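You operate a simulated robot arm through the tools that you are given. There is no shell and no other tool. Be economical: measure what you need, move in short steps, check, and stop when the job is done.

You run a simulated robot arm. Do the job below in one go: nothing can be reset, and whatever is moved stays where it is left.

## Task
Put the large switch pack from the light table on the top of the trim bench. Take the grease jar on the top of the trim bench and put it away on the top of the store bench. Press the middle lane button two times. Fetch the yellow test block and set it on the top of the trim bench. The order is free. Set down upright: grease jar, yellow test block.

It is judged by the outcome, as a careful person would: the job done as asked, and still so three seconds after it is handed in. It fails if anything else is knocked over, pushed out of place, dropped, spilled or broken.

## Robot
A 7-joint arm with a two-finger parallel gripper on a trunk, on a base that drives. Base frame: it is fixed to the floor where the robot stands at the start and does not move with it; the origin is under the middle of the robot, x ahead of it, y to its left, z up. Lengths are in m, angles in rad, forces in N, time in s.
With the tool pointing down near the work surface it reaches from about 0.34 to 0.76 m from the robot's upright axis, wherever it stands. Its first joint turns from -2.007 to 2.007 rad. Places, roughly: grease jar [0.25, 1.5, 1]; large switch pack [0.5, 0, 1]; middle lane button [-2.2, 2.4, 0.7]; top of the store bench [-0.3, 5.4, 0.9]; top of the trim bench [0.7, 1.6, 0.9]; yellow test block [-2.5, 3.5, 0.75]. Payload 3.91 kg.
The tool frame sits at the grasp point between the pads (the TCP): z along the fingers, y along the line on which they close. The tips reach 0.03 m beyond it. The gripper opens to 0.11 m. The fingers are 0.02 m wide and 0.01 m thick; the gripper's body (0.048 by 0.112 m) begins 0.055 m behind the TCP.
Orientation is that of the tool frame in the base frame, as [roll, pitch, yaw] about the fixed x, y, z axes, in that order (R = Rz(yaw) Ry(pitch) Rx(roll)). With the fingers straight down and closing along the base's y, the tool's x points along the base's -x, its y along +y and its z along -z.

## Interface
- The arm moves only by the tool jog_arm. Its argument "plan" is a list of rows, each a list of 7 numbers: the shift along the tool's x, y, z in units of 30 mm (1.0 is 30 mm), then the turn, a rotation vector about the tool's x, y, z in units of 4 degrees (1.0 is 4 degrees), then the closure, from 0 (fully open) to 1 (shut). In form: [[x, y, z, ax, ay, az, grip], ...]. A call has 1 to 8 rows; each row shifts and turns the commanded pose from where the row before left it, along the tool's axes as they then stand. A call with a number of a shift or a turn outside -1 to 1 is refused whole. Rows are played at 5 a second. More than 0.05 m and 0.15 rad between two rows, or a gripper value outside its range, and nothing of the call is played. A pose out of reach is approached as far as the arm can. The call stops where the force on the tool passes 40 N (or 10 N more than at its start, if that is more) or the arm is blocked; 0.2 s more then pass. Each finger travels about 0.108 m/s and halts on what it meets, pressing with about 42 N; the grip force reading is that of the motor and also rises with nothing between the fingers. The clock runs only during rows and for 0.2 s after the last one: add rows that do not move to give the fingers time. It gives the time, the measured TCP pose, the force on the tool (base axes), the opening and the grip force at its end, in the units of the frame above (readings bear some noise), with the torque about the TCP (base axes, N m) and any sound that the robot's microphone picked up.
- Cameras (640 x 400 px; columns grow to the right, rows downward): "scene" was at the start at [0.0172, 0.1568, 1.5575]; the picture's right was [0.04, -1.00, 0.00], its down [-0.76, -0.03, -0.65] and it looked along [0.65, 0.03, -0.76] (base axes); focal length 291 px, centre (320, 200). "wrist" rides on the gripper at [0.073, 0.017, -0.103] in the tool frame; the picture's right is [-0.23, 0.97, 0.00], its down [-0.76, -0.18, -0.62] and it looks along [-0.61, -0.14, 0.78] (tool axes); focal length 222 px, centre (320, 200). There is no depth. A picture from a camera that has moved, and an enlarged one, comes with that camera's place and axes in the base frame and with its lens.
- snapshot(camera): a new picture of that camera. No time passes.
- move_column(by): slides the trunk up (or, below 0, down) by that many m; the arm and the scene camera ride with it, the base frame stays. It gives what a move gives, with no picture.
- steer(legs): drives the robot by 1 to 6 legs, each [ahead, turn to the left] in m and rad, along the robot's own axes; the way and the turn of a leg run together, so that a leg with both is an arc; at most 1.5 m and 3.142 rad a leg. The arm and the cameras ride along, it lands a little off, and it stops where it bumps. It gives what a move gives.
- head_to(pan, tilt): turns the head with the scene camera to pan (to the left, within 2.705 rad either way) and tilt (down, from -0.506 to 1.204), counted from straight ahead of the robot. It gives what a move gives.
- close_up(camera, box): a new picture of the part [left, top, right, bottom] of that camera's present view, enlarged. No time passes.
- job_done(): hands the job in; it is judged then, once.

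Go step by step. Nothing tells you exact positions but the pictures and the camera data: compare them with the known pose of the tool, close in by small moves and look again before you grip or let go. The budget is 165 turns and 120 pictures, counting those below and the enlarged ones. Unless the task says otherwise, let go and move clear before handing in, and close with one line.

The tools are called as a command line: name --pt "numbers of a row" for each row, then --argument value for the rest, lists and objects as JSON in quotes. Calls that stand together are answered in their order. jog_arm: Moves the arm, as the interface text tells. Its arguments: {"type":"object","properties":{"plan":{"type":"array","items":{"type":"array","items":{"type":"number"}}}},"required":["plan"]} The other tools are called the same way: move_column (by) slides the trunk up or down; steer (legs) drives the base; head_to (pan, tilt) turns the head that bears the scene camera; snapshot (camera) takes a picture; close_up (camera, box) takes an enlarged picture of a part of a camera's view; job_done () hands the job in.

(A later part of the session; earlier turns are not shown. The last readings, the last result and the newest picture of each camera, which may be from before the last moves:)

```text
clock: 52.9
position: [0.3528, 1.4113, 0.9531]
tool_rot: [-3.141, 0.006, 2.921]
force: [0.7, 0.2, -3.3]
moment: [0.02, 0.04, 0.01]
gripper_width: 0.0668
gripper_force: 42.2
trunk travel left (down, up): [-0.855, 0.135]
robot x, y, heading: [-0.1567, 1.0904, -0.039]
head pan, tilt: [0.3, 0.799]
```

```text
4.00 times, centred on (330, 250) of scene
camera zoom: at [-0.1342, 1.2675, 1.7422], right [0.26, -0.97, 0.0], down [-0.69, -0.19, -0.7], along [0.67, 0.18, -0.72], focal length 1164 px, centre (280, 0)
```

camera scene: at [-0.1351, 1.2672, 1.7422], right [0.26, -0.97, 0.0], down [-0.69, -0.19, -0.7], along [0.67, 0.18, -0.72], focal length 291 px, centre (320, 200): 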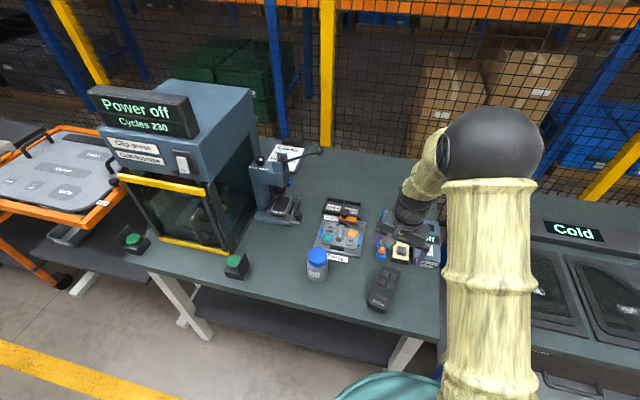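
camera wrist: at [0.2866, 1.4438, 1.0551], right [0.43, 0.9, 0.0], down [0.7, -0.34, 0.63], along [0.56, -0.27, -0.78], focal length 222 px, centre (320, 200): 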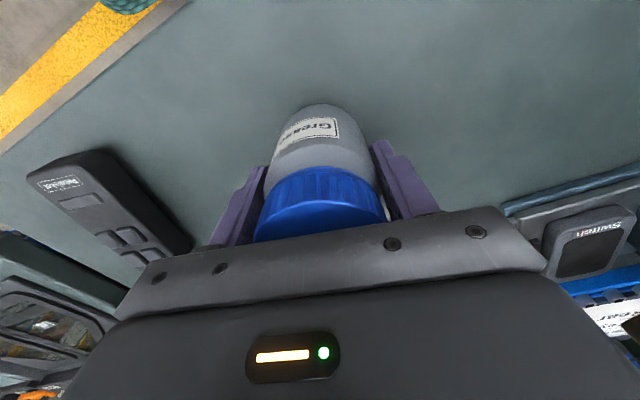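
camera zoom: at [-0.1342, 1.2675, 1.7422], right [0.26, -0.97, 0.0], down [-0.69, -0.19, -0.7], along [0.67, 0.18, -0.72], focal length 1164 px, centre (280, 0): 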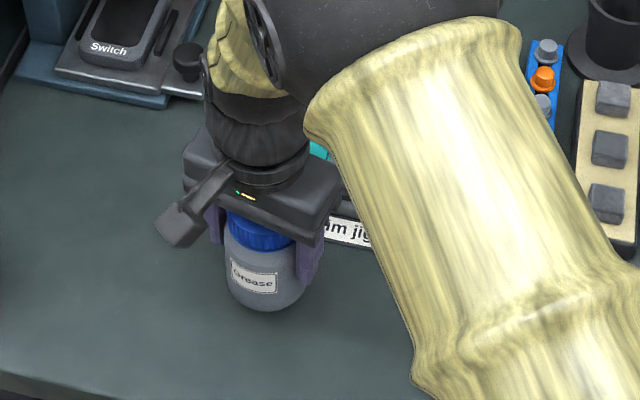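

Jar held. I lift it with the arm, back off and drive towards the store bench.

jog_arm --pt "0 0 -0.4 0 0 0 1" --pt "0 0 -0.6 0 0 0 1" --pt "0 0 -0.7 0 0 0 1" --pt "0 0 -0.7 0 0 0 1" --pt "0 0 -0.7 0 0 0 1" --pt "0 0 -0.7 0 0 0 1" --pt "0 0 -0.7 0 0 0 1" --pt "0 0 -0.4 0 0 0 1"

steer --legs '[[-0.3, 0], [0, 1.607], [1.5, 0], [1.5, 0]]'

head_to --pan 0.0 --tilt 0.5

snapshot --camera "scene"

snapshot --camera "wrist"

```text
clock: 54.7
position: [0.3535, 1.4104, 1.0978]
tool_rot: [-3.141, 0.006, 2.922]
force: [0.3, 1.0, -2.5]
moment: [0.04, 0.01, -0.03]
gripper_width: 0.0667
gripper_force: 42.2
trunk travel left (down, up): [-0.855, 0.135]
robot x, y, heading: [-0.157, 1.0898, -0.042]
head pan, tilt: [0.3, 0.799]
```

```text
clock: 74.6
position: [-0.61, 4.6189, 1.0966]
tool_rot: [3.142, 0.004, -1.806]
force: [0.6, 0.2, -2.6]
moment: [-0.06, 0.02, 0.01]
gripper_width: 0.0665
gripper_force: 42.1
trunk travel left (down, up): [-0.855, 0.135]
robot x, y, heading: [-0.3008, 4.1069, 1.517]
head pan, tilt: [0.3, 0.799]
```

```text
clock: 75.4
position: [-0.6105, 4.6178, 1.096]
tool_rot: [3.141, 0.004, -1.809]
force: [0.6, 0.0, -2.9]
moment: [0.0, -0.03, 0.02]
gripper_width: 0.0665
gripper_force: 42.2
trunk travel left (down, up): [-0.855, 0.135]
robot x, y, heading: [-0.2995, 4.106, 1.517]
head pan, tilt: [0.0, 0.499]
```

```text
81 pictures are left
camera scene: at [-0.4505, 4.1433, 1.7681], right [1.0, -0.05, 0.0], down [-0.03, -0.48, -0.88], along [0.05, 0.88, -0.48], focal length 291 px, centre (320, 200)
```

scene: 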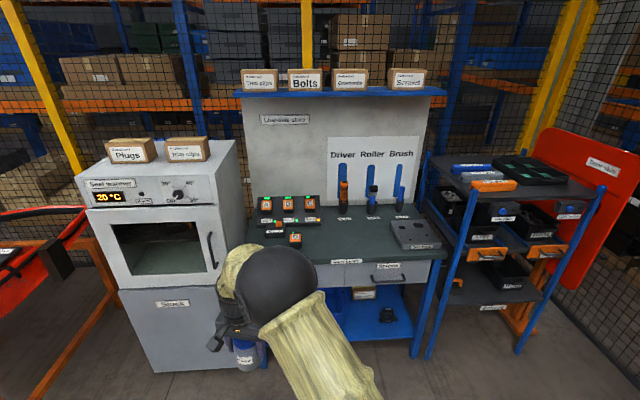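

```text
80 pictures are left
camera wrist: at [-0.6427, 4.552, 1.2001], right [-0.89, 0.45, 0.0], down [0.35, 0.7, 0.63], along [0.28, 0.56, -0.78], focal length 222 px, centre (320, 200)
```

wrist: 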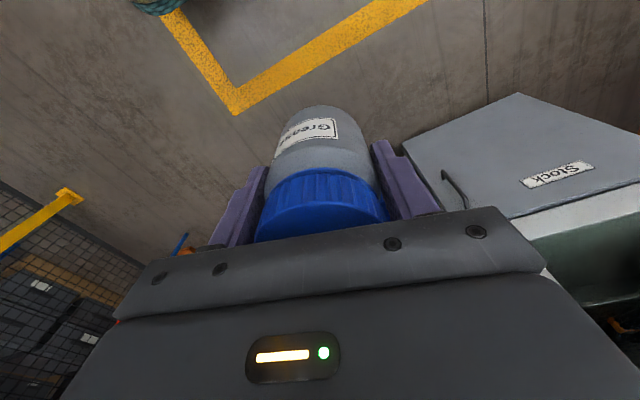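

The store bench is ahead; a free patch lies near (-0.28, 5.3) between the sensors and the grey tray. I swing the jar to straight ahead.

jog_arm --pt "-0.12 -0.5 0 0 0 0 1" --pt "-0.17 -0.75 0 0 0 0 1" --pt "-0.17 -0.75 0 0 0 0 1" --pt "-0.17 -0.75 0 0 0 0 1" --pt "-0.17 -0.75 0 0 0 0 1" --pt "-0.17 -0.75 0 0 0 0 1" --pt "-0.17 -0.75 0 0 0 0 1" --pt "-0.17 -0.75 0 0 0 0 1"

jog_arm --pt "-0.17 -0.75 0 0 0 0 1" --pt "-0.17 -0.75 0 0 0 0 1" --pt "-0.17 -0.75 0 0 0 0 1" --pt "-0.17 -0.75 0 0 0 0 1" --pt "-0.17 -0.75 0 0 0 0 1" --pt "-0.17 -0.75 0 0 0 0 1" --pt "-0.12 -0.5 0 0 0 0 1"

steer --legs '[[0.45, 0.04]]'

head_to --pan -0.1 --tilt 0.8

snapshot --camera "scene"

snapshot --camera "wrist"

```text
clock: 77.2
position: [-0.4323, 4.6177, 1.0986]
tool_rot: [3.139, 0.004, -1.807]
force: [-0.1, -0.3, -3.2]
moment: [-0.01, 0.0, 0.01]
gripper_width: 0.0668
gripper_force: 42.3
trunk travel left (down, up): [-0.855, 0.135]
robot x, y, heading: [-0.2987, 4.1015, 1.518]
head pan, tilt: [0.0, 0.499]
```

```text
clock: 78.8
position: [-0.2812, 4.6144, 1.0967]
tool_rot: [3.141, 0.004, -1.808]
force: [1.0, 1.1, -2.2]
moment: [-0.04, 0.01, 0.01]
gripper_width: 0.0664
gripper_force: 41.8
trunk travel left (down, up): [-0.855, 0.135]
robot x, y, heading: [-0.3004, 4.1019, 1.518]
head pan, tilt: [0.0, 0.499]
```

```text
clock: 81.6
position: [-0.2966, 5.0831, 1.098]
tool_rot: [-3.141, 0.003, -1.753]
force: [-0.1, -0.5, -3.1]
moment: [-0.05, 0.02, -0.03]
gripper_width: 0.0663
gripper_force: 42.0
trunk travel left (down, up): [-0.855, 0.135]
robot x, y, heading: [-0.2834, 4.5697, 1.567]
head pan, tilt: [0.0, 0.499]
```

```text
clock: 82.4
position: [-0.2966, 5.0826, 1.0969]
tool_rot: [3.141, 0.003, -1.753]
force: [0.6, 0.1, -3.2]
moment: [-0.01, 0.0, 0.0]
gripper_width: 0.0665
gripper_force: 41.8
trunk travel left (down, up): [-0.855, 0.135]
robot x, y, heading: [-0.2876, 4.5676, 1.57]
head pan, tilt: [-0.099, 0.799]
```

```text
79 pictures are left
camera scene: at [-0.4313, 4.5913, 1.7423], right [0.99, -0.1, 0.0], down [-0.07, -0.71, -0.7], along [0.07, 0.69, -0.72], focal length 291 px, centre (320, 200)
```

scene: 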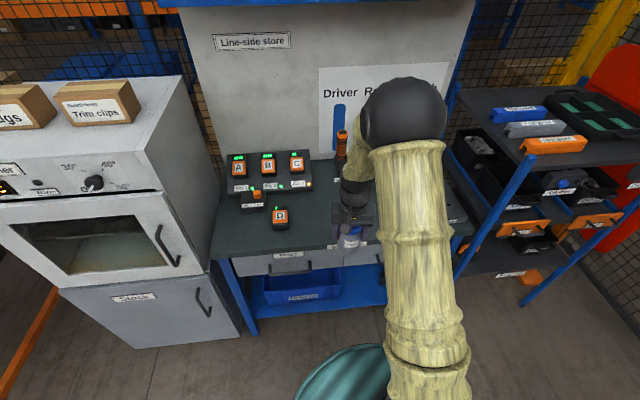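

```text
78 pictures are left
camera wrist: at [-0.3245, 5.0145, 1.2001], right [-0.92, 0.4, 0.0], down [0.31, 0.71, 0.63], along [0.25, 0.57, -0.78], focal length 222 px, centre (320, 200)
```

wrist: 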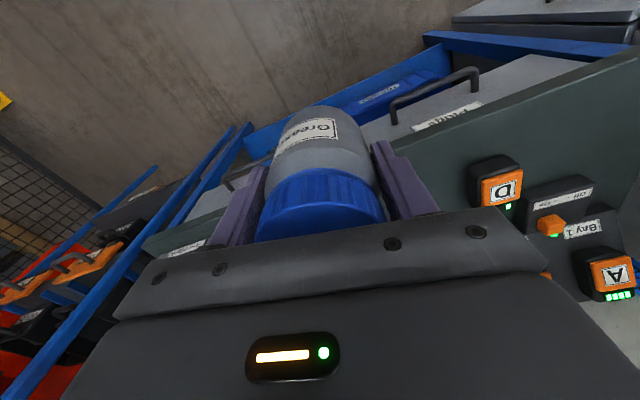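

The store bench front edge is at y≈5.165, top z≈0.89. I drive 0.2 m on to put the jar over (-0.30, 5.28).

steer --legs '[[0.19, 0]]'

jog_arm --pt "0 0 0.6 0 0 0 1" --pt "0 0 0.7 0 0 0 1" --pt "0 0 0.7 0 0 0 1" --pt "0 0 0.6 0 0 0 1" --pt "0 0 0.3 0 0 0 1"

snapshot --camera "scene"

snapshot --camera "wrist"

```text
clock: 84.0
position: [-0.2919, 5.2803, 1.0948]
tool_rot: [3.142, 0.003, -1.76]
force: [0.0, 0.2, -3.7]
moment: [-0.05, 0.01, 0.01]
gripper_width: 0.0662
gripper_force: 42.3
trunk travel left (down, up): [-0.855, 0.135]
robot x, y, heading: [-0.283, 4.7672, 1.561]
head pan, tilt: [-0.099, 0.799]
```

```text
clock: 85.2
position: [-0.2934, 5.2815, 1.0087]
tool_rot: [-3.14, 0.004, -1.759]
force: [0.3, -0.3, -4.5]
moment: [-0.02, 0.01, 0.0]
gripper_width: 0.0664
gripper_force: 41.8
trunk travel left (down, up): [-0.855, 0.135]
robot x, y, heading: [-0.283, 4.762, 1.569]
head pan, tilt: [-0.099, 0.799]
```

```text
77 pictures are left
camera scene: at [-0.4303, 4.7899, 1.7423], right [0.99, -0.11, 0.0], down [-0.08, -0.71, -0.7], along [0.07, 0.69, -0.72], focal length 291 px, centre (320, 200)
```

scene: 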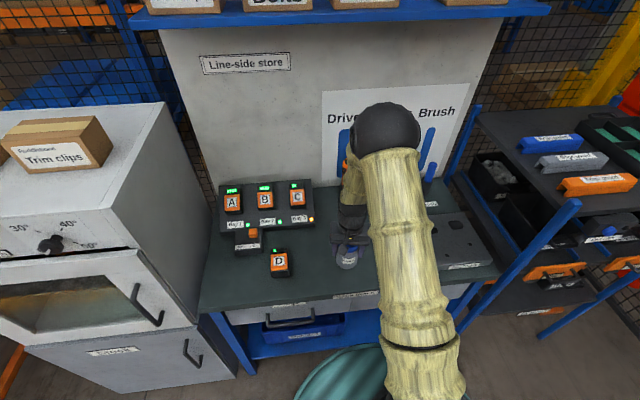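

```text
76 pictures are left
camera wrist: at [-0.3216, 5.2132, 1.1127], right [-0.91, 0.41, 0.0], down [0.32, 0.71, 0.63], along [0.25, 0.57, -0.78], focal length 222 px, centre (320, 200)
```

wrist: 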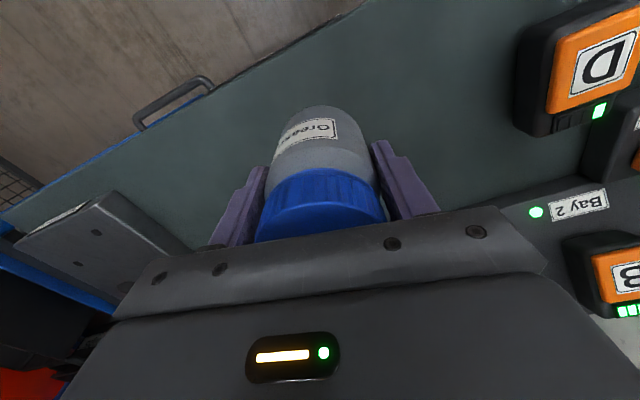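

Clear spot. I lower to contact in small steps.

jog_arm --pt "0 0 0.5 0 0 0 1" --pt "0 0 0.3 0 0 0 1" --pt "0 0 0.2 0 0 0 1" --pt "0 0 0.1 0 0 0 1" --pt "0 0 0.1 0 0 0 1" --pt "0 0 0.1 0 0 0 1" --pt "0 0 0.1 0 0 0 1"

```text
clock: 86.8
position: [-0.2924, 5.2811, 0.9675]
tool_rot: [3.14, 0.002, -1.76]
force: [0.2, 0.2, -3.2]
moment: [-0.02, 0.0, 0.02]
gripper_width: 0.0666
gripper_force: 42.5
trunk travel left (down, up): [-0.855, 0.135]
robot x, y, heading: [-0.2828, 4.7709, 1.566]
head pan, tilt: [-0.099, 0.799]
```

jog_arm --pt "0 0 0.1 0 0 0 1" --pt "0 0 0.1 0 0 0 1" --pt "0 0 0.1 0 0 0 1" --pt "0 0 0.1 0 0 0 1" --pt "0 0 0.1 0 0 0 1" --pt "0 0 0.1 0 0 0 1" --pt "0 0 0.1 0 0 0 1" --pt "0 0 0.1 0 0 0 1"

```text
clock: 88.6
position: [-0.293, 5.2792, 0.9442]
tool_rot: [3.141, 0.002, -1.759]
force: [0.0, -1.1, -2.7]
moment: [-0.04, 0.0, 0.0]
gripper_width: 0.0663
gripper_force: 42.1
trunk travel left (down, up): [-0.855, 0.135]
robot x, y, heading: [-0.283, 4.7655, 1.565]
head pan, tilt: [-0.099, 0.799]
```

No contact yet; I check the gap visually.

snapshot --camera "wrist"

jog_arm --pt "0 0 0.1 0 0 0 1" --pt "0 0 0.1 0 0 0 1" --pt "0 0 0.1 0 0 0 1" --pt "0 0 0.1 0 0 0 1" --pt "0 0 0.1 0 0 0 1" --pt "0 0 0.1 0 0 0 1" --pt "0 0 0.1 0 0 0 1"

```text
75 pictures are left
camera wrist: at [-0.3219, 5.2122, 1.0465], right [-0.91, 0.41, 0.0], down [0.32, 0.71, 0.63], along [0.25, 0.57, -0.78], focal length 222 px, centre (320, 200)
```

wrist: 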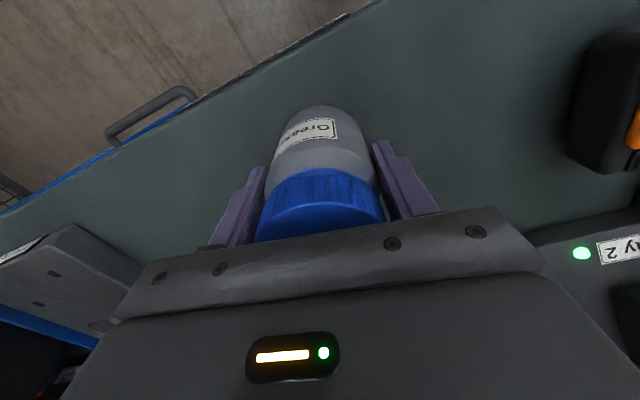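

```text
clock: 90.2
position: [-0.2932, 5.2817, 0.9285]
tool_rot: [3.137, 0.014, -1.758]
force: [-1.9, -5.4, 25.3]
moment: [-0.21, -0.64, -0.17]
gripper_width: 0.0662
gripper_force: 41.2
trunk travel left (down, up): [-0.855, 0.135]
robot x, y, heading: [-0.2831, 4.7656, 1.563]
head pan, tilt: [-0.099, 0.799]
stopped in row 7: the force on the tool passed its limit (the readings are from after the stop); the commanded pose is now the measured one
```

Contact at 0.9285. I ease up a hair, release and rise.

jog_arm --pt "0 0 -0.04 0 0 0 1" --pt "0 0 0 0 0 0 0.8" --pt "0 0 0 0 0 0 0.4" --pt "0 0 0 0 0 0 0.0" --pt "0 0 0 0 0 0 0.0" --pt "0 0 -0.6 0 0 0 0.0" --pt "0 0 -1 0 0 0 0.0" --pt "0 0 -1 0 0 0 0.0"

jog_arm --pt "0 0 -1 0 0 0 0.0" --pt "0 0 -1 0 0 0 0.0" --pt "0 0 -1 0 0 0 0.0" --pt "0 0 -1 0 0 0 0.0" --pt "0 0 -1 0 0 0 0.0"

snapshot --camera "wrist"

steer --legs '[[-0.5, 0], [0, 1.571]]'

head_to --pan 0.3 --tilt 0.4

snapshot --camera "scene"

```text
clock: 92.0
position: [-0.2939, 5.2804, 1.0064]
tool_rot: [3.138, 0.011, -1.757]
force: [0.0, -0.8, 0.1]
moment: [0.0, 0.04, -0.02]
gripper_width: 0.1101
gripper_force: 0.0
trunk travel left (down, up): [-0.855, 0.135]
robot x, y, heading: [-0.2852, 4.7651, 1.571]
head pan, tilt: [-0.099, 0.799]
```

```text
clock: 93.2
position: [-0.2912, 5.2749, 1.1576]
tool_rot: [3.14, 0.012, -1.759]
force: [-0.2, -0.4, 1.2]
moment: [0.02, 0.02, 0.02]
gripper_width: 0.1103
gripper_force: 0.0
trunk travel left (down, up): [-0.855, 0.135]
robot x, y, heading: [-0.2835, 4.7655, 1.565]
head pan, tilt: [-0.099, 0.799]
```

```text
74 pictures are left
camera wrist: at [-0.3206, 5.2074, 1.2595], right [-0.91, 0.41, 0.0], down [0.32, 0.71, 0.63], along [0.25, 0.58, -0.78], focal length 222 px, centre (320, 200)
```

wrist: 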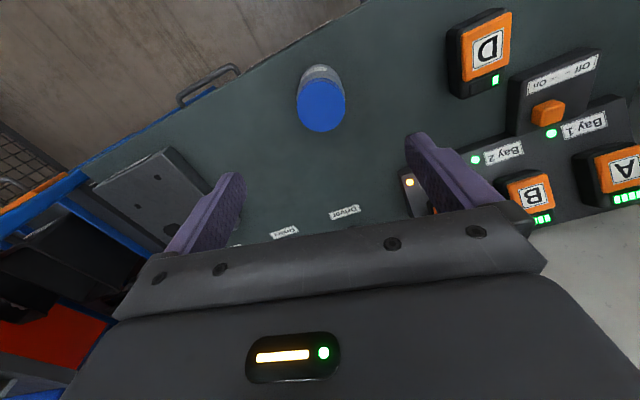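

```text
clock: 100.0
position: [-0.7996, 4.2657, 1.1564]
tool_rot: [3.14, 0.01, -0.165]
force: [-0.4, -0.2, 0.3]
moment: [-0.01, 0.04, 0.02]
gripper_width: 0.11
gripper_force: 0.0
trunk travel left (down, up): [-0.855, 0.135]
robot x, y, heading: [-0.2933, 4.2857, -3.122]
head pan, tilt: [-0.099, 0.799]
```

```text
clock: 100.9
position: [-0.7998, 4.2664, 1.1566]
tool_rot: [3.14, 0.01, -0.164]
force: [0.3, 0.1, 1.0]
moment: [0.02, 0.02, 0.03]
gripper_width: 0.11
gripper_force: 0.1
trunk travel left (down, up): [-0.855, 0.135]
robot x, y, heading: [-0.2924, 4.2812, -3.129]
head pan, tilt: [0.3, 0.4]
```

```text
73 pictures are left
camera scene: at [-0.3165, 4.103, 1.7773], right [-0.31, 0.95, 0.0], down [0.37, 0.12, -0.92], along [-0.88, -0.29, -0.39], focal length 291 px, centre (320, 200)
```

scene: 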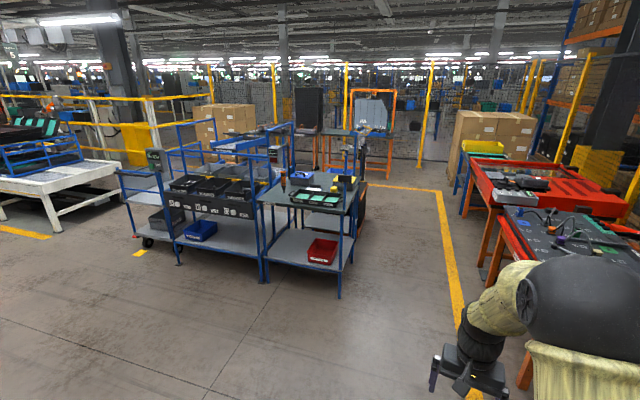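

Jar is set on the store bench. Now I zoom on the lane rack for the block and the buttons.

close_up --camera "scene" --box '[240, 140, 400, 240]'

close_up --camera "scene" --box '[120, 130, 280, 250]'

```text
4.00 times, centred on (320, 190) of scene
camera zoom: at [-0.3165, 4.103, 1.7773], right [-0.31, 0.95, 0.0], down [0.37, 0.12, -0.92], along [-0.88, -0.29, -0.39], focal length 1164 px, centre (320, 240)
```

zoom: 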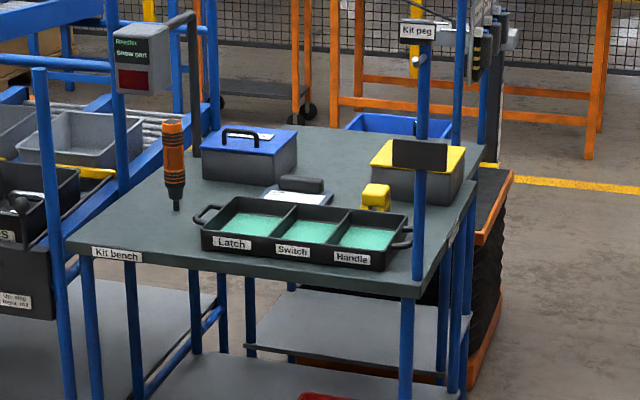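

```text
3.33 times, centred on (200, 190) of scene
camera zoom: at [-0.3165, 4.103, 1.7773], right [-0.31, 0.95, 0.0], down [0.37, 0.12, -0.92], along [-0.88, -0.29, -0.39], focal length 970 px, centre (720, 233)
```

zoom: 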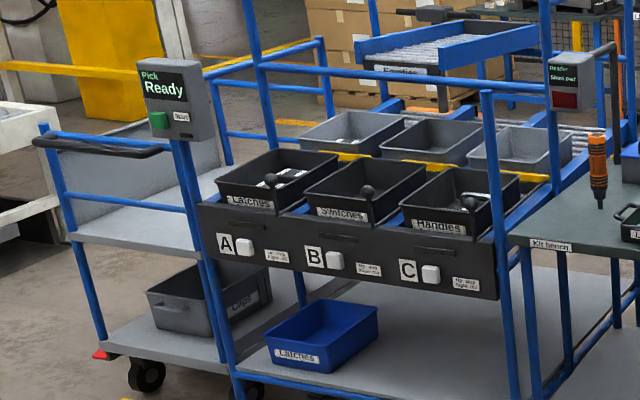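

The yellow test block stands on the kit bench behind the tray; button B is the middle one, on the rack's front facing +x near (-2.24, 2.39, 0.7). I drive to face button B first.

steer --legs '[[0.6, 0], [0, 1.56], [1.5, 0], [0.4, 0], [0, -1.571]]'

head_to --pan 0.0 --tilt 0.65

snapshot --camera "scene"

```text
clock: 121.0
position: [-1.34, 2.3955, 1.1574]
tool_rot: [3.139, 0.01, -0.196]
force: [0.0, 0.8, -0.5]
moment: [0.02, 0.0, -0.04]
gripper_width: 0.1101
gripper_force: 0.1
trunk travel left (down, up): [-0.855, 0.135]
robot x, y, heading: [-0.8269, 2.3942, 3.121]
head pan, tilt: [0.3, 0.4]
```

```text
clock: 121.8
position: [-1.3392, 2.3937, 1.1559]
tool_rot: [3.14, 0.009, -0.194]
force: [0.4, -0.5, -1.0]
moment: [-0.02, 0.04, 0.03]
gripper_width: 0.1101
gripper_force: 0.0
trunk travel left (down, up): [-0.855, 0.135]
robot x, y, heading: [-0.8286, 2.3943, 3.13]
head pan, tilt: [0.0, 0.649]
```

```text
70 pictures are left
camera scene: at [-0.8599, 2.2451, 1.7549], right [0.01, 1.0, 0.0], down [0.6, -0.01, -0.8], along [-0.8, 0.01, -0.6], focal length 291 px, centre (320, 200)
```

scene: 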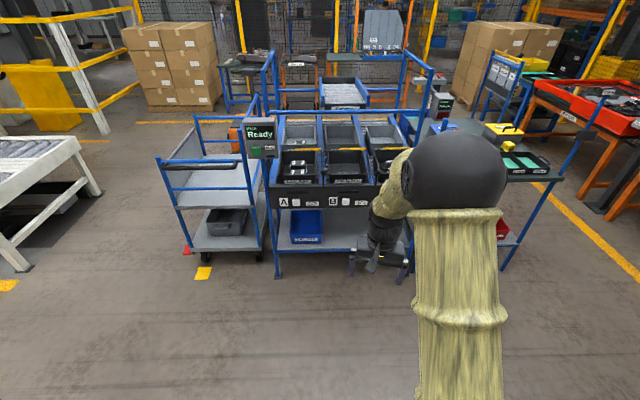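

close_up --camera "scene" --box '[240, 120, 440, 245]'

snapshot --camera "wrist"

```text
3.20 times, centred on (340, 182) of scene
camera zoom: at [-0.8599, 2.2451, 1.7549], right [0.01, 1.0, 0.0], down [0.6, -0.01, -0.8], along [-0.8, 0.01, -0.6], focal length 932 px, centre (256, 256)
```

zoom: 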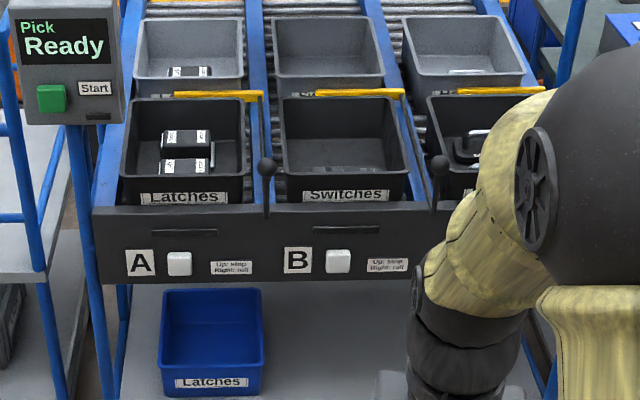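

```text
68 pictures are left
camera wrist: at [-1.2692, 2.3644, 1.2587], right [-0.41, -0.91, 0.0], down [-0.71, 0.32, 0.63], along [-0.58, 0.26, -0.78], focal length 222 px, centre (320, 200)
```

wrist: 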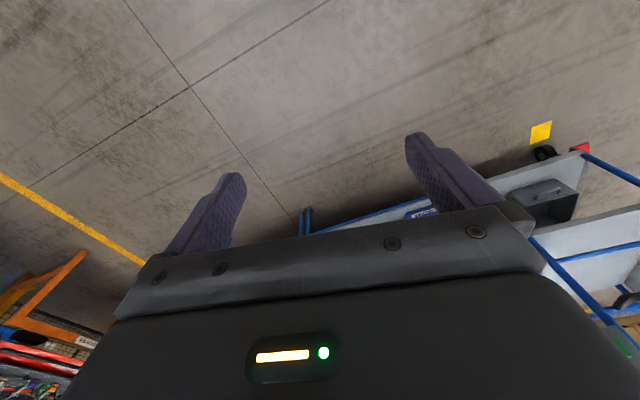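

Button B is at about (-2.225, 2.414, 0.714). I close the fingers and turn the tool horizontal, pointing toward -x.

jog_arm --pt "-1 0 0 0 0 -0.93 0.5" --pt "-1 0 0 0 0 -0.93 1" --pt "-1 0 0 0 0 -0.93 1" --pt "-1 0 0 0 0 0 1" --pt "0 0 0 0 -1 0 1" --pt "0 0 0 0 -1 0 1" --pt "0 0 0 0 -1 0 1" --pt "0 0 0 0 -1 0 1"

jog_arm --pt "0 0 0 0 -1 0 1" --pt "0 0 0 0 -1 0 1" --pt "0 0 0 0 -1 0 1" --pt "0 0 0 0 -1 0 1" --pt "0 0 0 0 -1 0 1" --pt "0 0 0 0 -1 0 1" --pt "0 0 0 0 -1 0 1" --pt "0 0 0 0 -1 0 1"

jog_arm --pt "0 0 0 0 -1 0 1" --pt "0 0 0 0 -1 0 1" --pt "0 0 0 0 -1 0 1" --pt "0 0 0 0 -1 0 1" --pt "0 0 0 0 -1 0 1" --pt "0 0 0 0 -1 0 1" --pt "0 0 0 0 -1 0 1" --pt "0 0 0 0 -1 0 1"

jog_arm --pt "0 0 0 0 -1 0 1" --pt "0 0 0 0 -1 0 1" --pt "0 0 0 0 -0.5 0 1" --pt "0 0 0 0 0 0 1"

```text
clock: 123.6
position: [-1.4584, 2.4076, 1.1576]
tool_rot: [-3.142, 0.291, -0.002]
force: [-0.4, -0.7, -0.4]
moment: [0.01, 0.02, -0.01]
gripper_width: 0.0
gripper_force: 37.6
trunk travel left (down, up): [-0.855, 0.135]
robot x, y, heading: [-0.8322, 2.3969, 3.128]
head pan, tilt: [0.0, 0.649]
```

```text
clock: 125.4
position: [-1.4591, 2.4069, 1.157]
tool_rot: [-3.139, 0.851, -0.001]
force: [-0.7, 0.6, 0.2]
moment: [0.04, 0.02, -0.01]
gripper_width: 0.0001
gripper_force: 37.4
trunk travel left (down, up): [-0.855, 0.135]
robot x, y, heading: [-0.8283, 2.3976, 3.13]
head pan, tilt: [0.0, 0.649]
```

```text
clock: 127.2
position: [-1.4591, 2.4069, 1.1574]
tool_rot: [3.139, 1.405, -0.002]
force: [-0.2, -0.5, 0.8]
moment: [-0.02, 0.0, -0.01]
gripper_width: 0.0001
gripper_force: 37.1
trunk travel left (down, up): [-0.855, 0.135]
robot x, y, heading: [-0.8335, 2.398, 3.121]
head pan, tilt: [0.0, 0.649]
```

```text
clock: 128.2
position: [-1.459, 2.4067, 1.1577]
tool_rot: [0.027, 1.56, -3.114]
force: [0.4, -0.6, 0.3]
moment: [0.02, -0.05, -0.01]
gripper_width: 0.0
gripper_force: 38.4
trunk travel left (down, up): [-0.855, 0.135]
robot x, y, heading: [-0.8252, 2.3959, 3.125]
head pan, tilt: [0.0, 0.649]
```

Tool is horizontal. I lower the trunk to the button's height and drive closer.

move_column --by -0.443

steer --legs '[[0.6, 0]]'

head_to --pan 0.0 --tilt 0.75

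snapshot --camera "scene"

snapshot --camera "wrist"

```text
refused: -0.443 is not a number from -0.4 to 0.4
```

```text
clock: 131.5
position: [-2.0431, 2.4179, 1.1569]
tool_rot: [0.037, 1.563, -3.109]
force: [-0.9, -0.9, -0.7]
moment: [0.05, 0.0, 0.03]
gripper_width: 0.0003
gripper_force: 37.6
trunk travel left (down, up): [-0.855, 0.135]
robot x, y, heading: [-1.4131, 2.4041, 3.128]
head pan, tilt: [0.0, 0.649]
```

```text
clock: 132.2
position: [-2.0426, 2.4162, 1.1587]
tool_rot: [0.047, 1.56, -3.099]
force: [-0.6, -0.6, 0.3]
moment: [0.01, 0.0, 0.02]
gripper_width: 0.0
gripper_force: 37.9
trunk travel left (down, up): [-0.855, 0.135]
robot x, y, heading: [-1.4107, 2.4067, 3.121]
head pan, tilt: [0.0, 0.75]
```

```text
67 pictures are left
camera scene: at [-1.44, 2.2541, 1.7463], right [0.02, 1.0, 0.0], down [0.68, -0.01, -0.73], along [-0.73, 0.01, -0.68], focal length 291 px, centre (320, 200)
```

scene: 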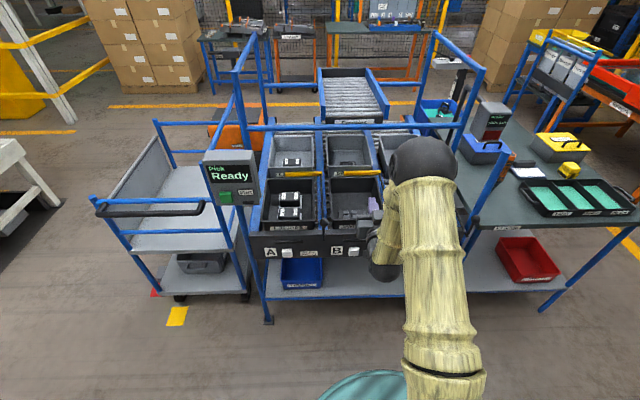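

```text
66 pictures are left
camera wrist: at [-1.9384, 2.4, 1.084], right [0.0, -0.97, 0.23], down [0.63, 0.18, 0.76], along [-0.78, 0.14, 0.61], focal length 222 px, centre (320, 200)
```

wrist: 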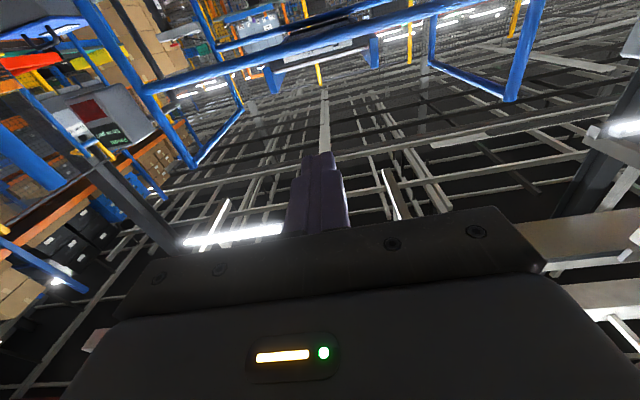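

The trunk step was too big; I back off a little, lower in two steps and look.

steer --legs '[[-0.12, 0]]'

move_column --by -0.4

move_column --by -0.044

snapshot --camera "scene"

close_up --camera "scene" --box '[240, 130, 420, 260]'

```text
clock: 133.4
position: [-1.9224, 2.4165, 1.1597]
tool_rot: [0.031, 1.559, -3.117]
force: [0.9, 0.3, 0.8]
moment: [0.02, -0.02, -0.01]
gripper_width: 0.0
gripper_force: 38.2
trunk travel left (down, up): [-0.855, 0.135]
robot x, y, heading: [-1.2934, 2.4038, 3.126]
head pan, tilt: [0.0, 0.75]
```

```text
clock: 137.2
position: [-1.9231, 2.4163, 0.7582]
tool_rot: [0.044, 1.562, -3.105]
force: [0.0, 0.2, 0.0]
moment: [0.0, 0.03, -0.04]
gripper_width: 0.0002
gripper_force: 38.1
trunk travel left (down, up): [-0.455, 0.535]
robot x, y, heading: [-1.2951, 2.4027, 3.119]
head pan, tilt: [0.0, 0.75]
```

```text
clock: 138.1
position: [-1.9242, 2.4172, 0.715]
tool_rot: [0.044, 1.559, -3.104]
force: [-0.1, 0.0, 0.5]
moment: [-0.02, 0.01, -0.04]
gripper_width: 0.0001
gripper_force: 37.3
trunk travel left (down, up): [-0.411, 0.579]
robot x, y, heading: [-1.2948, 2.4047, 3.122]
head pan, tilt: [0.0, 0.75]
```

```text
65 pictures are left
camera scene: at [-1.3218, 2.2521, 1.3022], right [0.02, 1.0, 0.0], down [0.68, -0.01, -0.73], along [-0.73, 0.01, -0.68], focal length 291 px, centre (320, 200)
```

scene: 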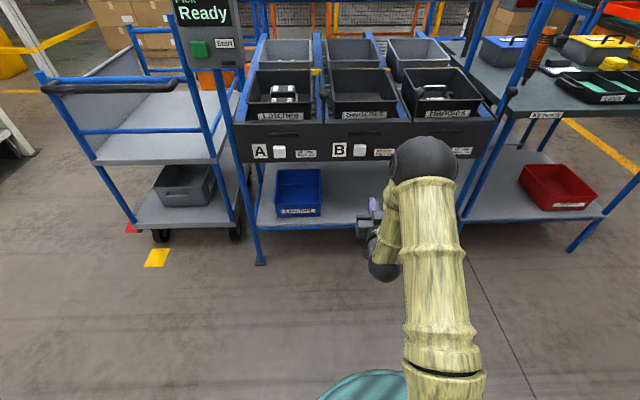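

```text
3.08 times, centred on (330, 195) of scene
camera zoom: at [-1.3218, 2.2521, 1.3022], right [0.02, 1.0, 0.0], down [0.68, -0.01, -0.73], along [-0.73, 0.01, -0.68], focal length 896 px, centre (289, 215)
```

zoom: 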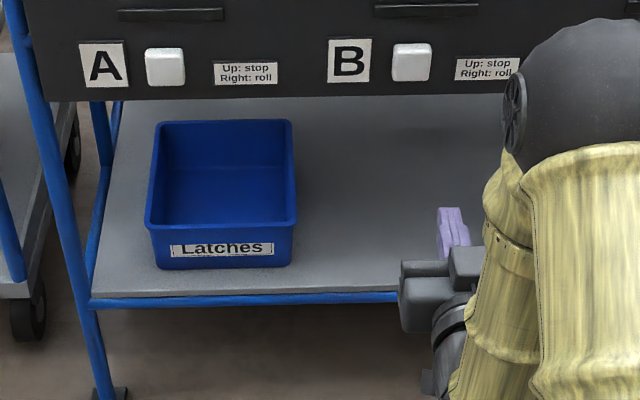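

Aim is good: button at y≈2.412, z≈0.710. I drive 0.19 m closer and check.

steer --legs '[[0.19, 0]]'

close_up --camera "scene" --box '[290, 130, 450, 250]'

```text
clock: 139.7
position: [-2.1165, 2.4188, 0.7138]
tool_rot: [0.042, 1.561, -3.102]
force: [-0.3, -0.1, 0.9]
moment: [0.02, -0.01, 0.02]
gripper_width: 0.0
gripper_force: 38.0
trunk travel left (down, up): [-0.411, 0.579]
robot x, y, heading: [-1.4862, 2.4083, 3.126]
head pan, tilt: [0.0, 0.75]
```

```text
3.33 times, centred on (370, 190) of scene
camera zoom: at [-1.5148, 2.2557, 1.3022], right [0.02, 1.0, 0.0], down [0.68, -0.01, -0.73], along [-0.73, 0.01, -0.68], focal length 970 px, centre (153, 233)
```

zoom: 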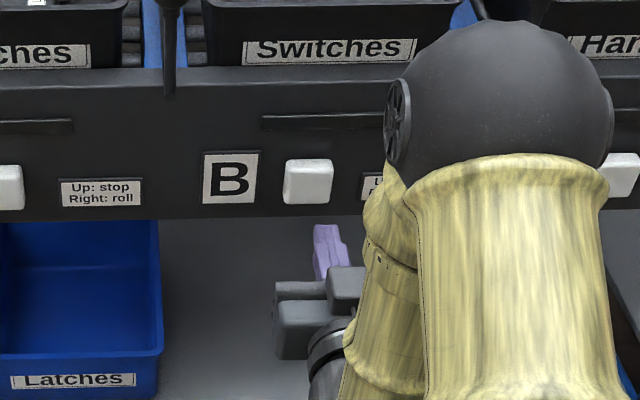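

Aligned within a few mm. I advance carefully until the button takes the push.

jog_arm --pt "0.23 0.17 0.5 0 0 0 1" --pt "0 0 0.7 0 0 0 1" --pt "0 0 0.6 0 0 0 1" --pt "0 0 0.3 0 0 0 1" --pt "0 0 0.15 0 0 0 1" --pt "0 0 0.15 0 0 0 1"

close_up --camera "scene" --box '[290, 130, 450, 250]'

```text
clock: 141.1
position: [-2.1835, 2.4135, 0.7094]
tool_rot: [0.114, 1.565, -3.034]
force: [27.5, 0.8, 8.4]
moment: [0.07, 0.17, 0.05]
gripper_width: 0.0
gripper_force: 37.9
trunk travel left (down, up): [-0.411, 0.579]
robot x, y, heading: [-1.4857, 2.4072, 3.127]
head pan, tilt: [0.0, 0.75]
heard: click
stopped in row 6: the force on the tool passed its limit (the readings are from after the stop); the commanded pose is now the measured one
```

```text
3.33 times, centred on (370, 190) of scene
camera zoom: at [-1.5104, 2.2556, 1.3025], right [0.02, 1.0, 0.0], down [0.68, -0.01, -0.73], along [-0.73, 0.01, -0.68], focal length 970 px, centre (153, 233)
```

zoom: 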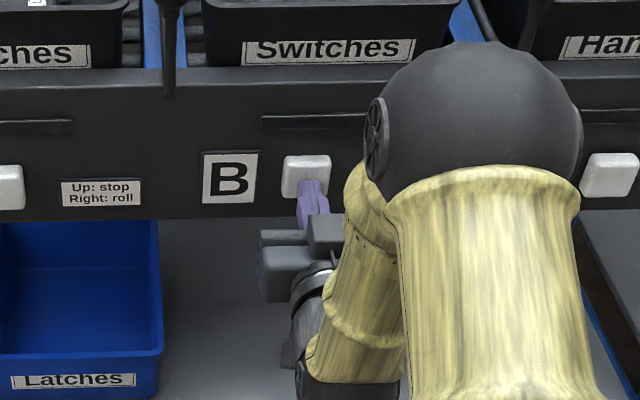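

One click heard. I draw back 24 mm, pause, then press once more.

jog_arm --pt "0 0 -0.4 0 0 0 1" --pt "0 0 -0.4 0 0 0 1" --pt "0 0 0 0 0 0 1" --pt "0 0 0 0 0 0 1"

close_up --camera "scene" --box '[290, 130, 450, 250]'

jog_arm --pt "0 0 0.4 0 0 0 1" --pt "0 0 0.3 0 0 0 1" --pt "0 0 0.15 0 0 0 1" --pt "0 0 0.15 0 0 0 1"

```text
clock: 142.1
position: [-2.1629, 2.4158, 0.7059]
tool_rot: [0.153, 1.567, -2.993]
force: [-0.4, 0.2, -0.3]
moment: [0.01, 0.04, -0.02]
gripper_width: 0.0
gripper_force: 37.4
trunk travel left (down, up): [-0.411, 0.579]
robot x, y, heading: [-1.4874, 2.4075, 3.123]
head pan, tilt: [0.0, 0.75]
```

```text
3.33 times, centred on (370, 190) of scene
camera zoom: at [-1.5142, 2.2556, 1.3022], right [0.02, 1.0, 0.0], down [0.68, -0.01, -0.73], along [-0.73, 0.01, -0.68], focal length 970 px, centre (153, 233)
```

zoom: 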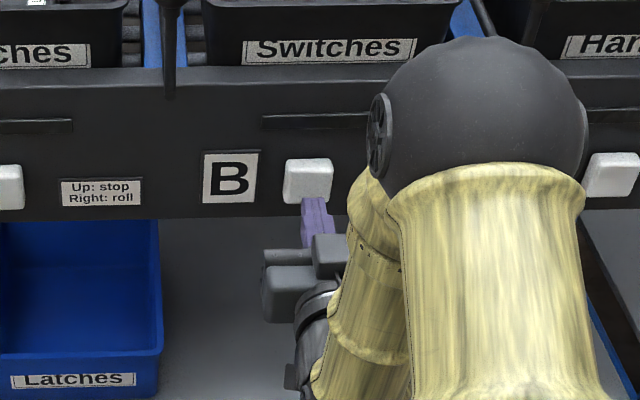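

```text
clock: 143.1
position: [-2.1844, 2.4155, 0.7055]
tool_rot: [2.429, 1.568, -0.716]
force: [27.6, 0.5, 7.8]
moment: [-0.01, 0.25, 0.03]
gripper_width: 0.0
gripper_force: 37.6
trunk travel left (down, up): [-0.411, 0.579]
robot x, y, heading: [-1.4838, 2.4086, 3.122]
head pan, tilt: [0.0, 0.75]
heard: click
stopped in row 4: the force on the tool passed its limit (the readings are from after the stop); the commanded pose is now the measured one
```

Second click heard. I back away, raise the trunk and turn the tool down again.

steer --legs '[[-0.35, 0]]'

move_column --by 0.38

jog_arm --pt "0 0 0 0 1 0 0.5" --pt "0 0 0 0 1 0 0" --pt "0 0 0 0 1 0 0" --pt "0 0 0 0 1 0 0" --pt "0 0 0 0 1 0 0" --pt "0 0 0 0 1 0 0" --pt "0 0 0 0 1 0 0" --pt "0 0 0 0 1 0 0"

jog_arm --pt "0 0 0 0 1 0 0" --pt "0 0 0 0 1 0 0" --pt "0 0 0 0 1 0 0" --pt "0 0 0 0 1 0 0" --pt "0 0 0 0 1 0 0" --pt "0 0 0 0 1 0 0" --pt "0 0 0 0 1 0 0" --pt "0 0 0 0 1 0 0"

jog_arm --pt "0 0 0 0 1 0 0" --pt "0 0 0 0 1 0 0" --pt "0 0 0 0 1 0 0" --pt "0 0 0 0 1 0 0" --pt "0 0 0 0 1 0 0" --pt "0 0 0 0 1 0 0" --pt "0 0 0 0 0.4 0 0" --pt "0 0 0 0 0 0 0"

```text
clock: 145.3
position: [-1.8417, 2.4098, 0.7025]
tool_rot: [2.987, 1.565, -0.164]
force: [-0.7, 0.1, -0.1]
moment: [0.01, 0.01, 0.01]
gripper_width: 0.0
gripper_force: 37.0
trunk travel left (down, up): [-0.411, 0.579]
robot x, y, heading: [-1.1393, 2.4024, 3.121]
head pan, tilt: [0.0, 0.75]
```

```text
clock: 149.0
position: [-1.8424, 2.4092, 1.0844]
tool_rot: [2.988, 1.568, -0.159]
force: [-0.1, -0.1, -0.5]
moment: [-0.05, -0.02, -0.02]
gripper_width: 0.0
gripper_force: 37.8
trunk travel left (down, up): [-0.791, 0.199]
robot x, y, heading: [-1.1415, 2.4013, 3.119]
head pan, tilt: [0.0, 0.75]
```

```text
clock: 150.8
position: [-1.8412, 2.4094, 1.0848]
tool_rot: [3.14, 1.008, -0.007]
force: [0.2, 0.4, -0.9]
moment: [0.0, 0.04, 0.03]
gripper_width: 0.1101
gripper_force: 0.0
trunk travel left (down, up): [-0.791, 0.199]
robot x, y, heading: [-1.1431, 2.402, 3.119]
head pan, tilt: [0.0, 0.75]
```

```text
clock: 152.6
position: [-1.8415, 2.4089, 1.0841]
tool_rot: [3.141, 0.447, -0.005]
force: [0.8, 0.3, 0.1]
moment: [0.0, -0.04, -0.02]
gripper_width: 0.1099
gripper_force: 0.1
trunk travel left (down, up): [-0.791, 0.199]
robot x, y, heading: [-1.1421, 2.402, 3.119]
head pan, tilt: [0.0, 0.75]
```

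```text
clock: 154.4
position: [-1.8411, 2.4097, 1.085]
tool_rot: [-3.141, 0.002, -0.005]
force: [-0.1, 0.3, 0.3]
moment: [0.01, 0.02, -0.02]
gripper_width: 0.1104
gripper_force: 0.0
trunk travel left (down, up): [-0.791, 0.199]
robot x, y, heading: [-1.1451, 2.4009, 3.118]
head pan, tilt: [0.0, 0.75]
```

Tool is down again. I retract the arm a bit and look at the kit bench.

jog_arm --pt "0.9 0 -0.5 0 0 0 0" --pt "0.9 0 -0.5 0 0 0 0" --pt "0.9 0 -0.5 0 0 0 0" --pt "0.9 0 -0.5 0 0 0 0" --pt "0.9 0 -0.5 0 0 0 0" --pt "0.9 0 -0.5 0 0 0 0" --pt "0.9 0 0 0 0 0 0"

head_to --pan -0.6 --tilt 0.6

snapshot --camera "scene"

```text
clock: 156.0
position: [-1.6528, 2.4091, 1.1744]
tool_rot: [-3.139, 0.004, -0.005]
force: [-0.1, 0.2, -0.6]
moment: [0.02, 0.0, 0.01]
gripper_width: 0.1099
gripper_force: 0.1
trunk travel left (down, up): [-0.791, 0.199]
robot x, y, heading: [-1.1408, 2.4045, 3.119]
head pan, tilt: [0.0, 0.75]
```

```text
clock: 157.0
position: [-1.6523, 2.4087, 1.1745]
tool_rot: [3.141, 0.002, -0.005]
force: [-0.5, -0.4, 0.3]
moment: [0.0, -0.03, 0.01]
gripper_width: 0.1101
gripper_force: 0.1
trunk travel left (down, up): [-0.791, 0.199]
robot x, y, heading: [-1.1397, 2.401, 3.118]
head pan, tilt: [-0.6, 0.6]
```

```text
60 pictures are left
camera scene: at [-1.1575, 2.2988, 1.6951], right [0.58, 0.81, 0.0], down [0.46, -0.33, -0.82], along [-0.67, 0.48, -0.57], focal length 291 px, centre (320, 200)
```

scene: 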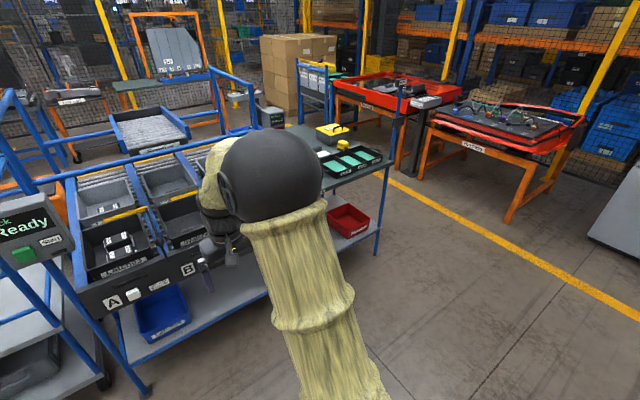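

I drive along to face the kit bench near y≈3.4.

steer --legs '[[0, -1.548], [1.0, 0], [0, 1.571]]'

head_to --pan 0.1 --tilt 0.55

snapshot --camera "scene"

close_up --camera "scene" --box '[180, 80, 380, 230]'

```text
clock: 169.7
position: [-1.6522, 3.3883, 1.1754]
tool_rot: [3.141, 0.003, 0.018]
force: [-0.1, 1.5, -0.3]
moment: [0.01, 0.0, -0.02]
gripper_width: 0.1101
gripper_force: 0.0
trunk travel left (down, up): [-0.791, 0.199]
robot x, y, heading: [-1.1409, 3.3942, -3.138]
head pan, tilt: [-0.6, 0.6]
```

```text
clock: 170.8
position: [-1.6527, 3.3895, 1.1742]
tool_rot: [3.141, 0.003, 0.016]
force: [0.1, 0.0, 0.7]
moment: [-0.02, 0.0, 0.0]
gripper_width: 0.1104
gripper_force: 0.0
trunk travel left (down, up): [-0.791, 0.199]
robot x, y, heading: [-1.1388, 3.3944, -3.135]
head pan, tilt: [0.099, 0.55]
```

```text
59 pictures are left
camera scene: at [-1.1708, 3.232, 1.6996], right [-0.1, 0.99, 0.0], down [0.52, 0.05, -0.85], along [-0.85, -0.09, -0.52], focal length 291 px, centre (320, 200)
```

scene: 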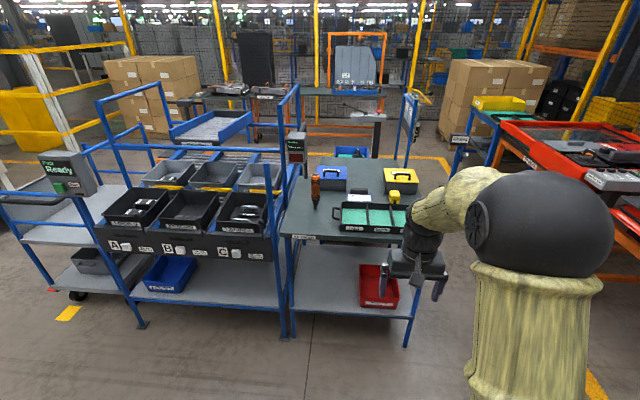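

```text
2.67 times, centred on (280, 155) of scene
camera zoom: at [-1.1708, 3.232, 1.6996], right [-0.1, 0.99, 0.0], down [0.52, 0.05, -0.85], along [-0.85, -0.09, -0.52], focal length 776 px, centre (427, 320)
```

zoom: 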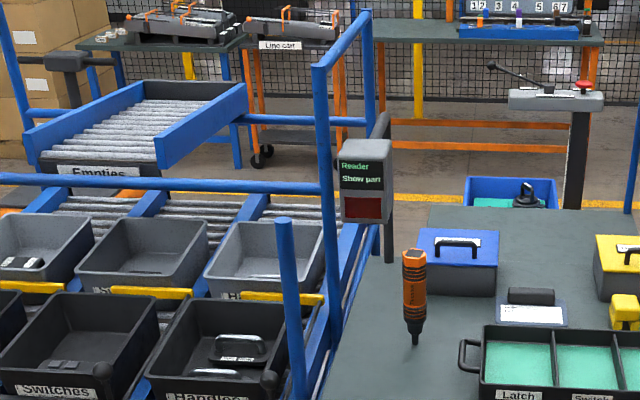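

close_up --camera "scene" --box '[280, 140, 440, 260]'

```text
3.33 times, centred on (360, 200) of scene
camera zoom: at [-1.1708, 3.232, 1.6996], right [-0.1, 0.99, 0.0], down [0.52, 0.05, -0.85], along [-0.85, -0.09, -0.52], focal length 970 px, centre (187, 200)
```

zoom: 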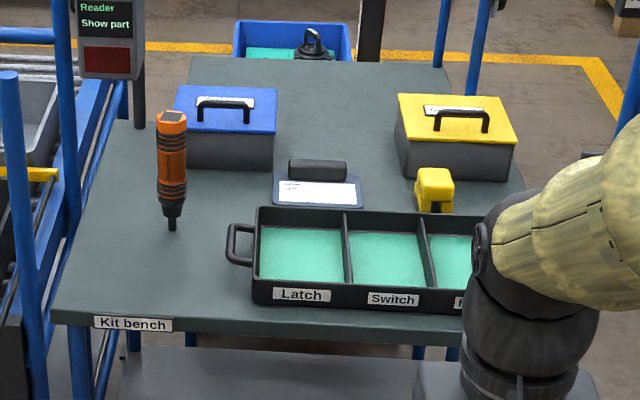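

The block is at about (-2.565, 3.487, 0.89). I check the post at the kit bench's right corner before approaching.

head_to --pan -0.75 --tilt 0.45

snapshot --camera "scene"

snapshot --camera "wrist"

```text
clock: 172.0
position: [-1.6519, 3.3881, 1.1738]
tool_rot: [3.14, 0.003, 0.019]
force: [-0.5, 0.5, -0.6]
moment: [-0.01, 0.0, 0.06]
gripper_width: 0.1099
gripper_force: 0.1
trunk travel left (down, up): [-0.791, 0.199]
robot x, y, heading: [-1.142, 3.3955, -3.14]
head pan, tilt: [-0.75, 0.45]
```

```text
56 pictures are left
camera scene: at [-1.149, 3.3035, 1.7087], right [0.68, 0.73, 0.0], down [0.32, -0.3, -0.9], along [-0.66, 0.61, -0.44], focal length 291 px, centre (320, 200)
```

scene: 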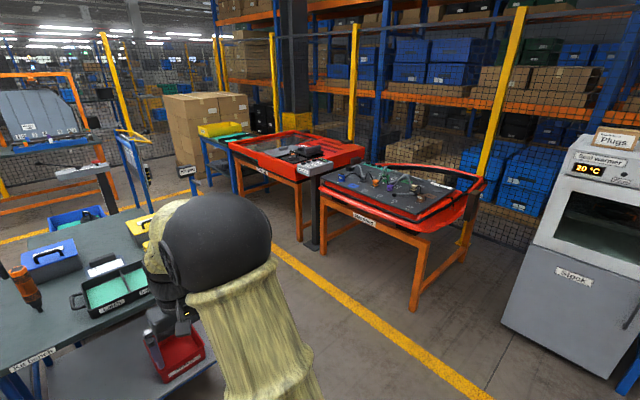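

```text
55 pictures are left
camera wrist: at [-1.5782, 3.3739, 1.2767], right [-0.21, -0.98, 0.0], down [-0.76, 0.16, 0.63], along [-0.61, 0.13, -0.78], focal length 222 px, centre (320, 200)
```

wrist: 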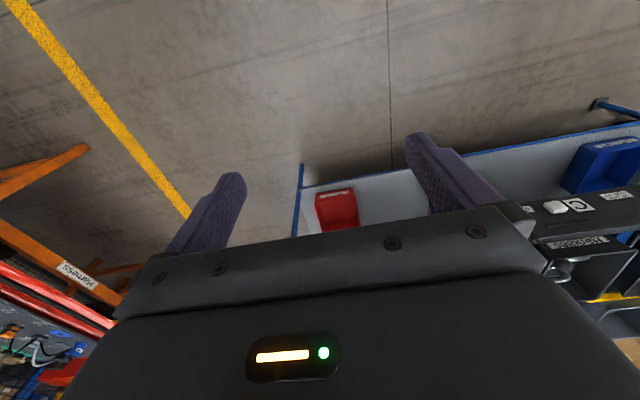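

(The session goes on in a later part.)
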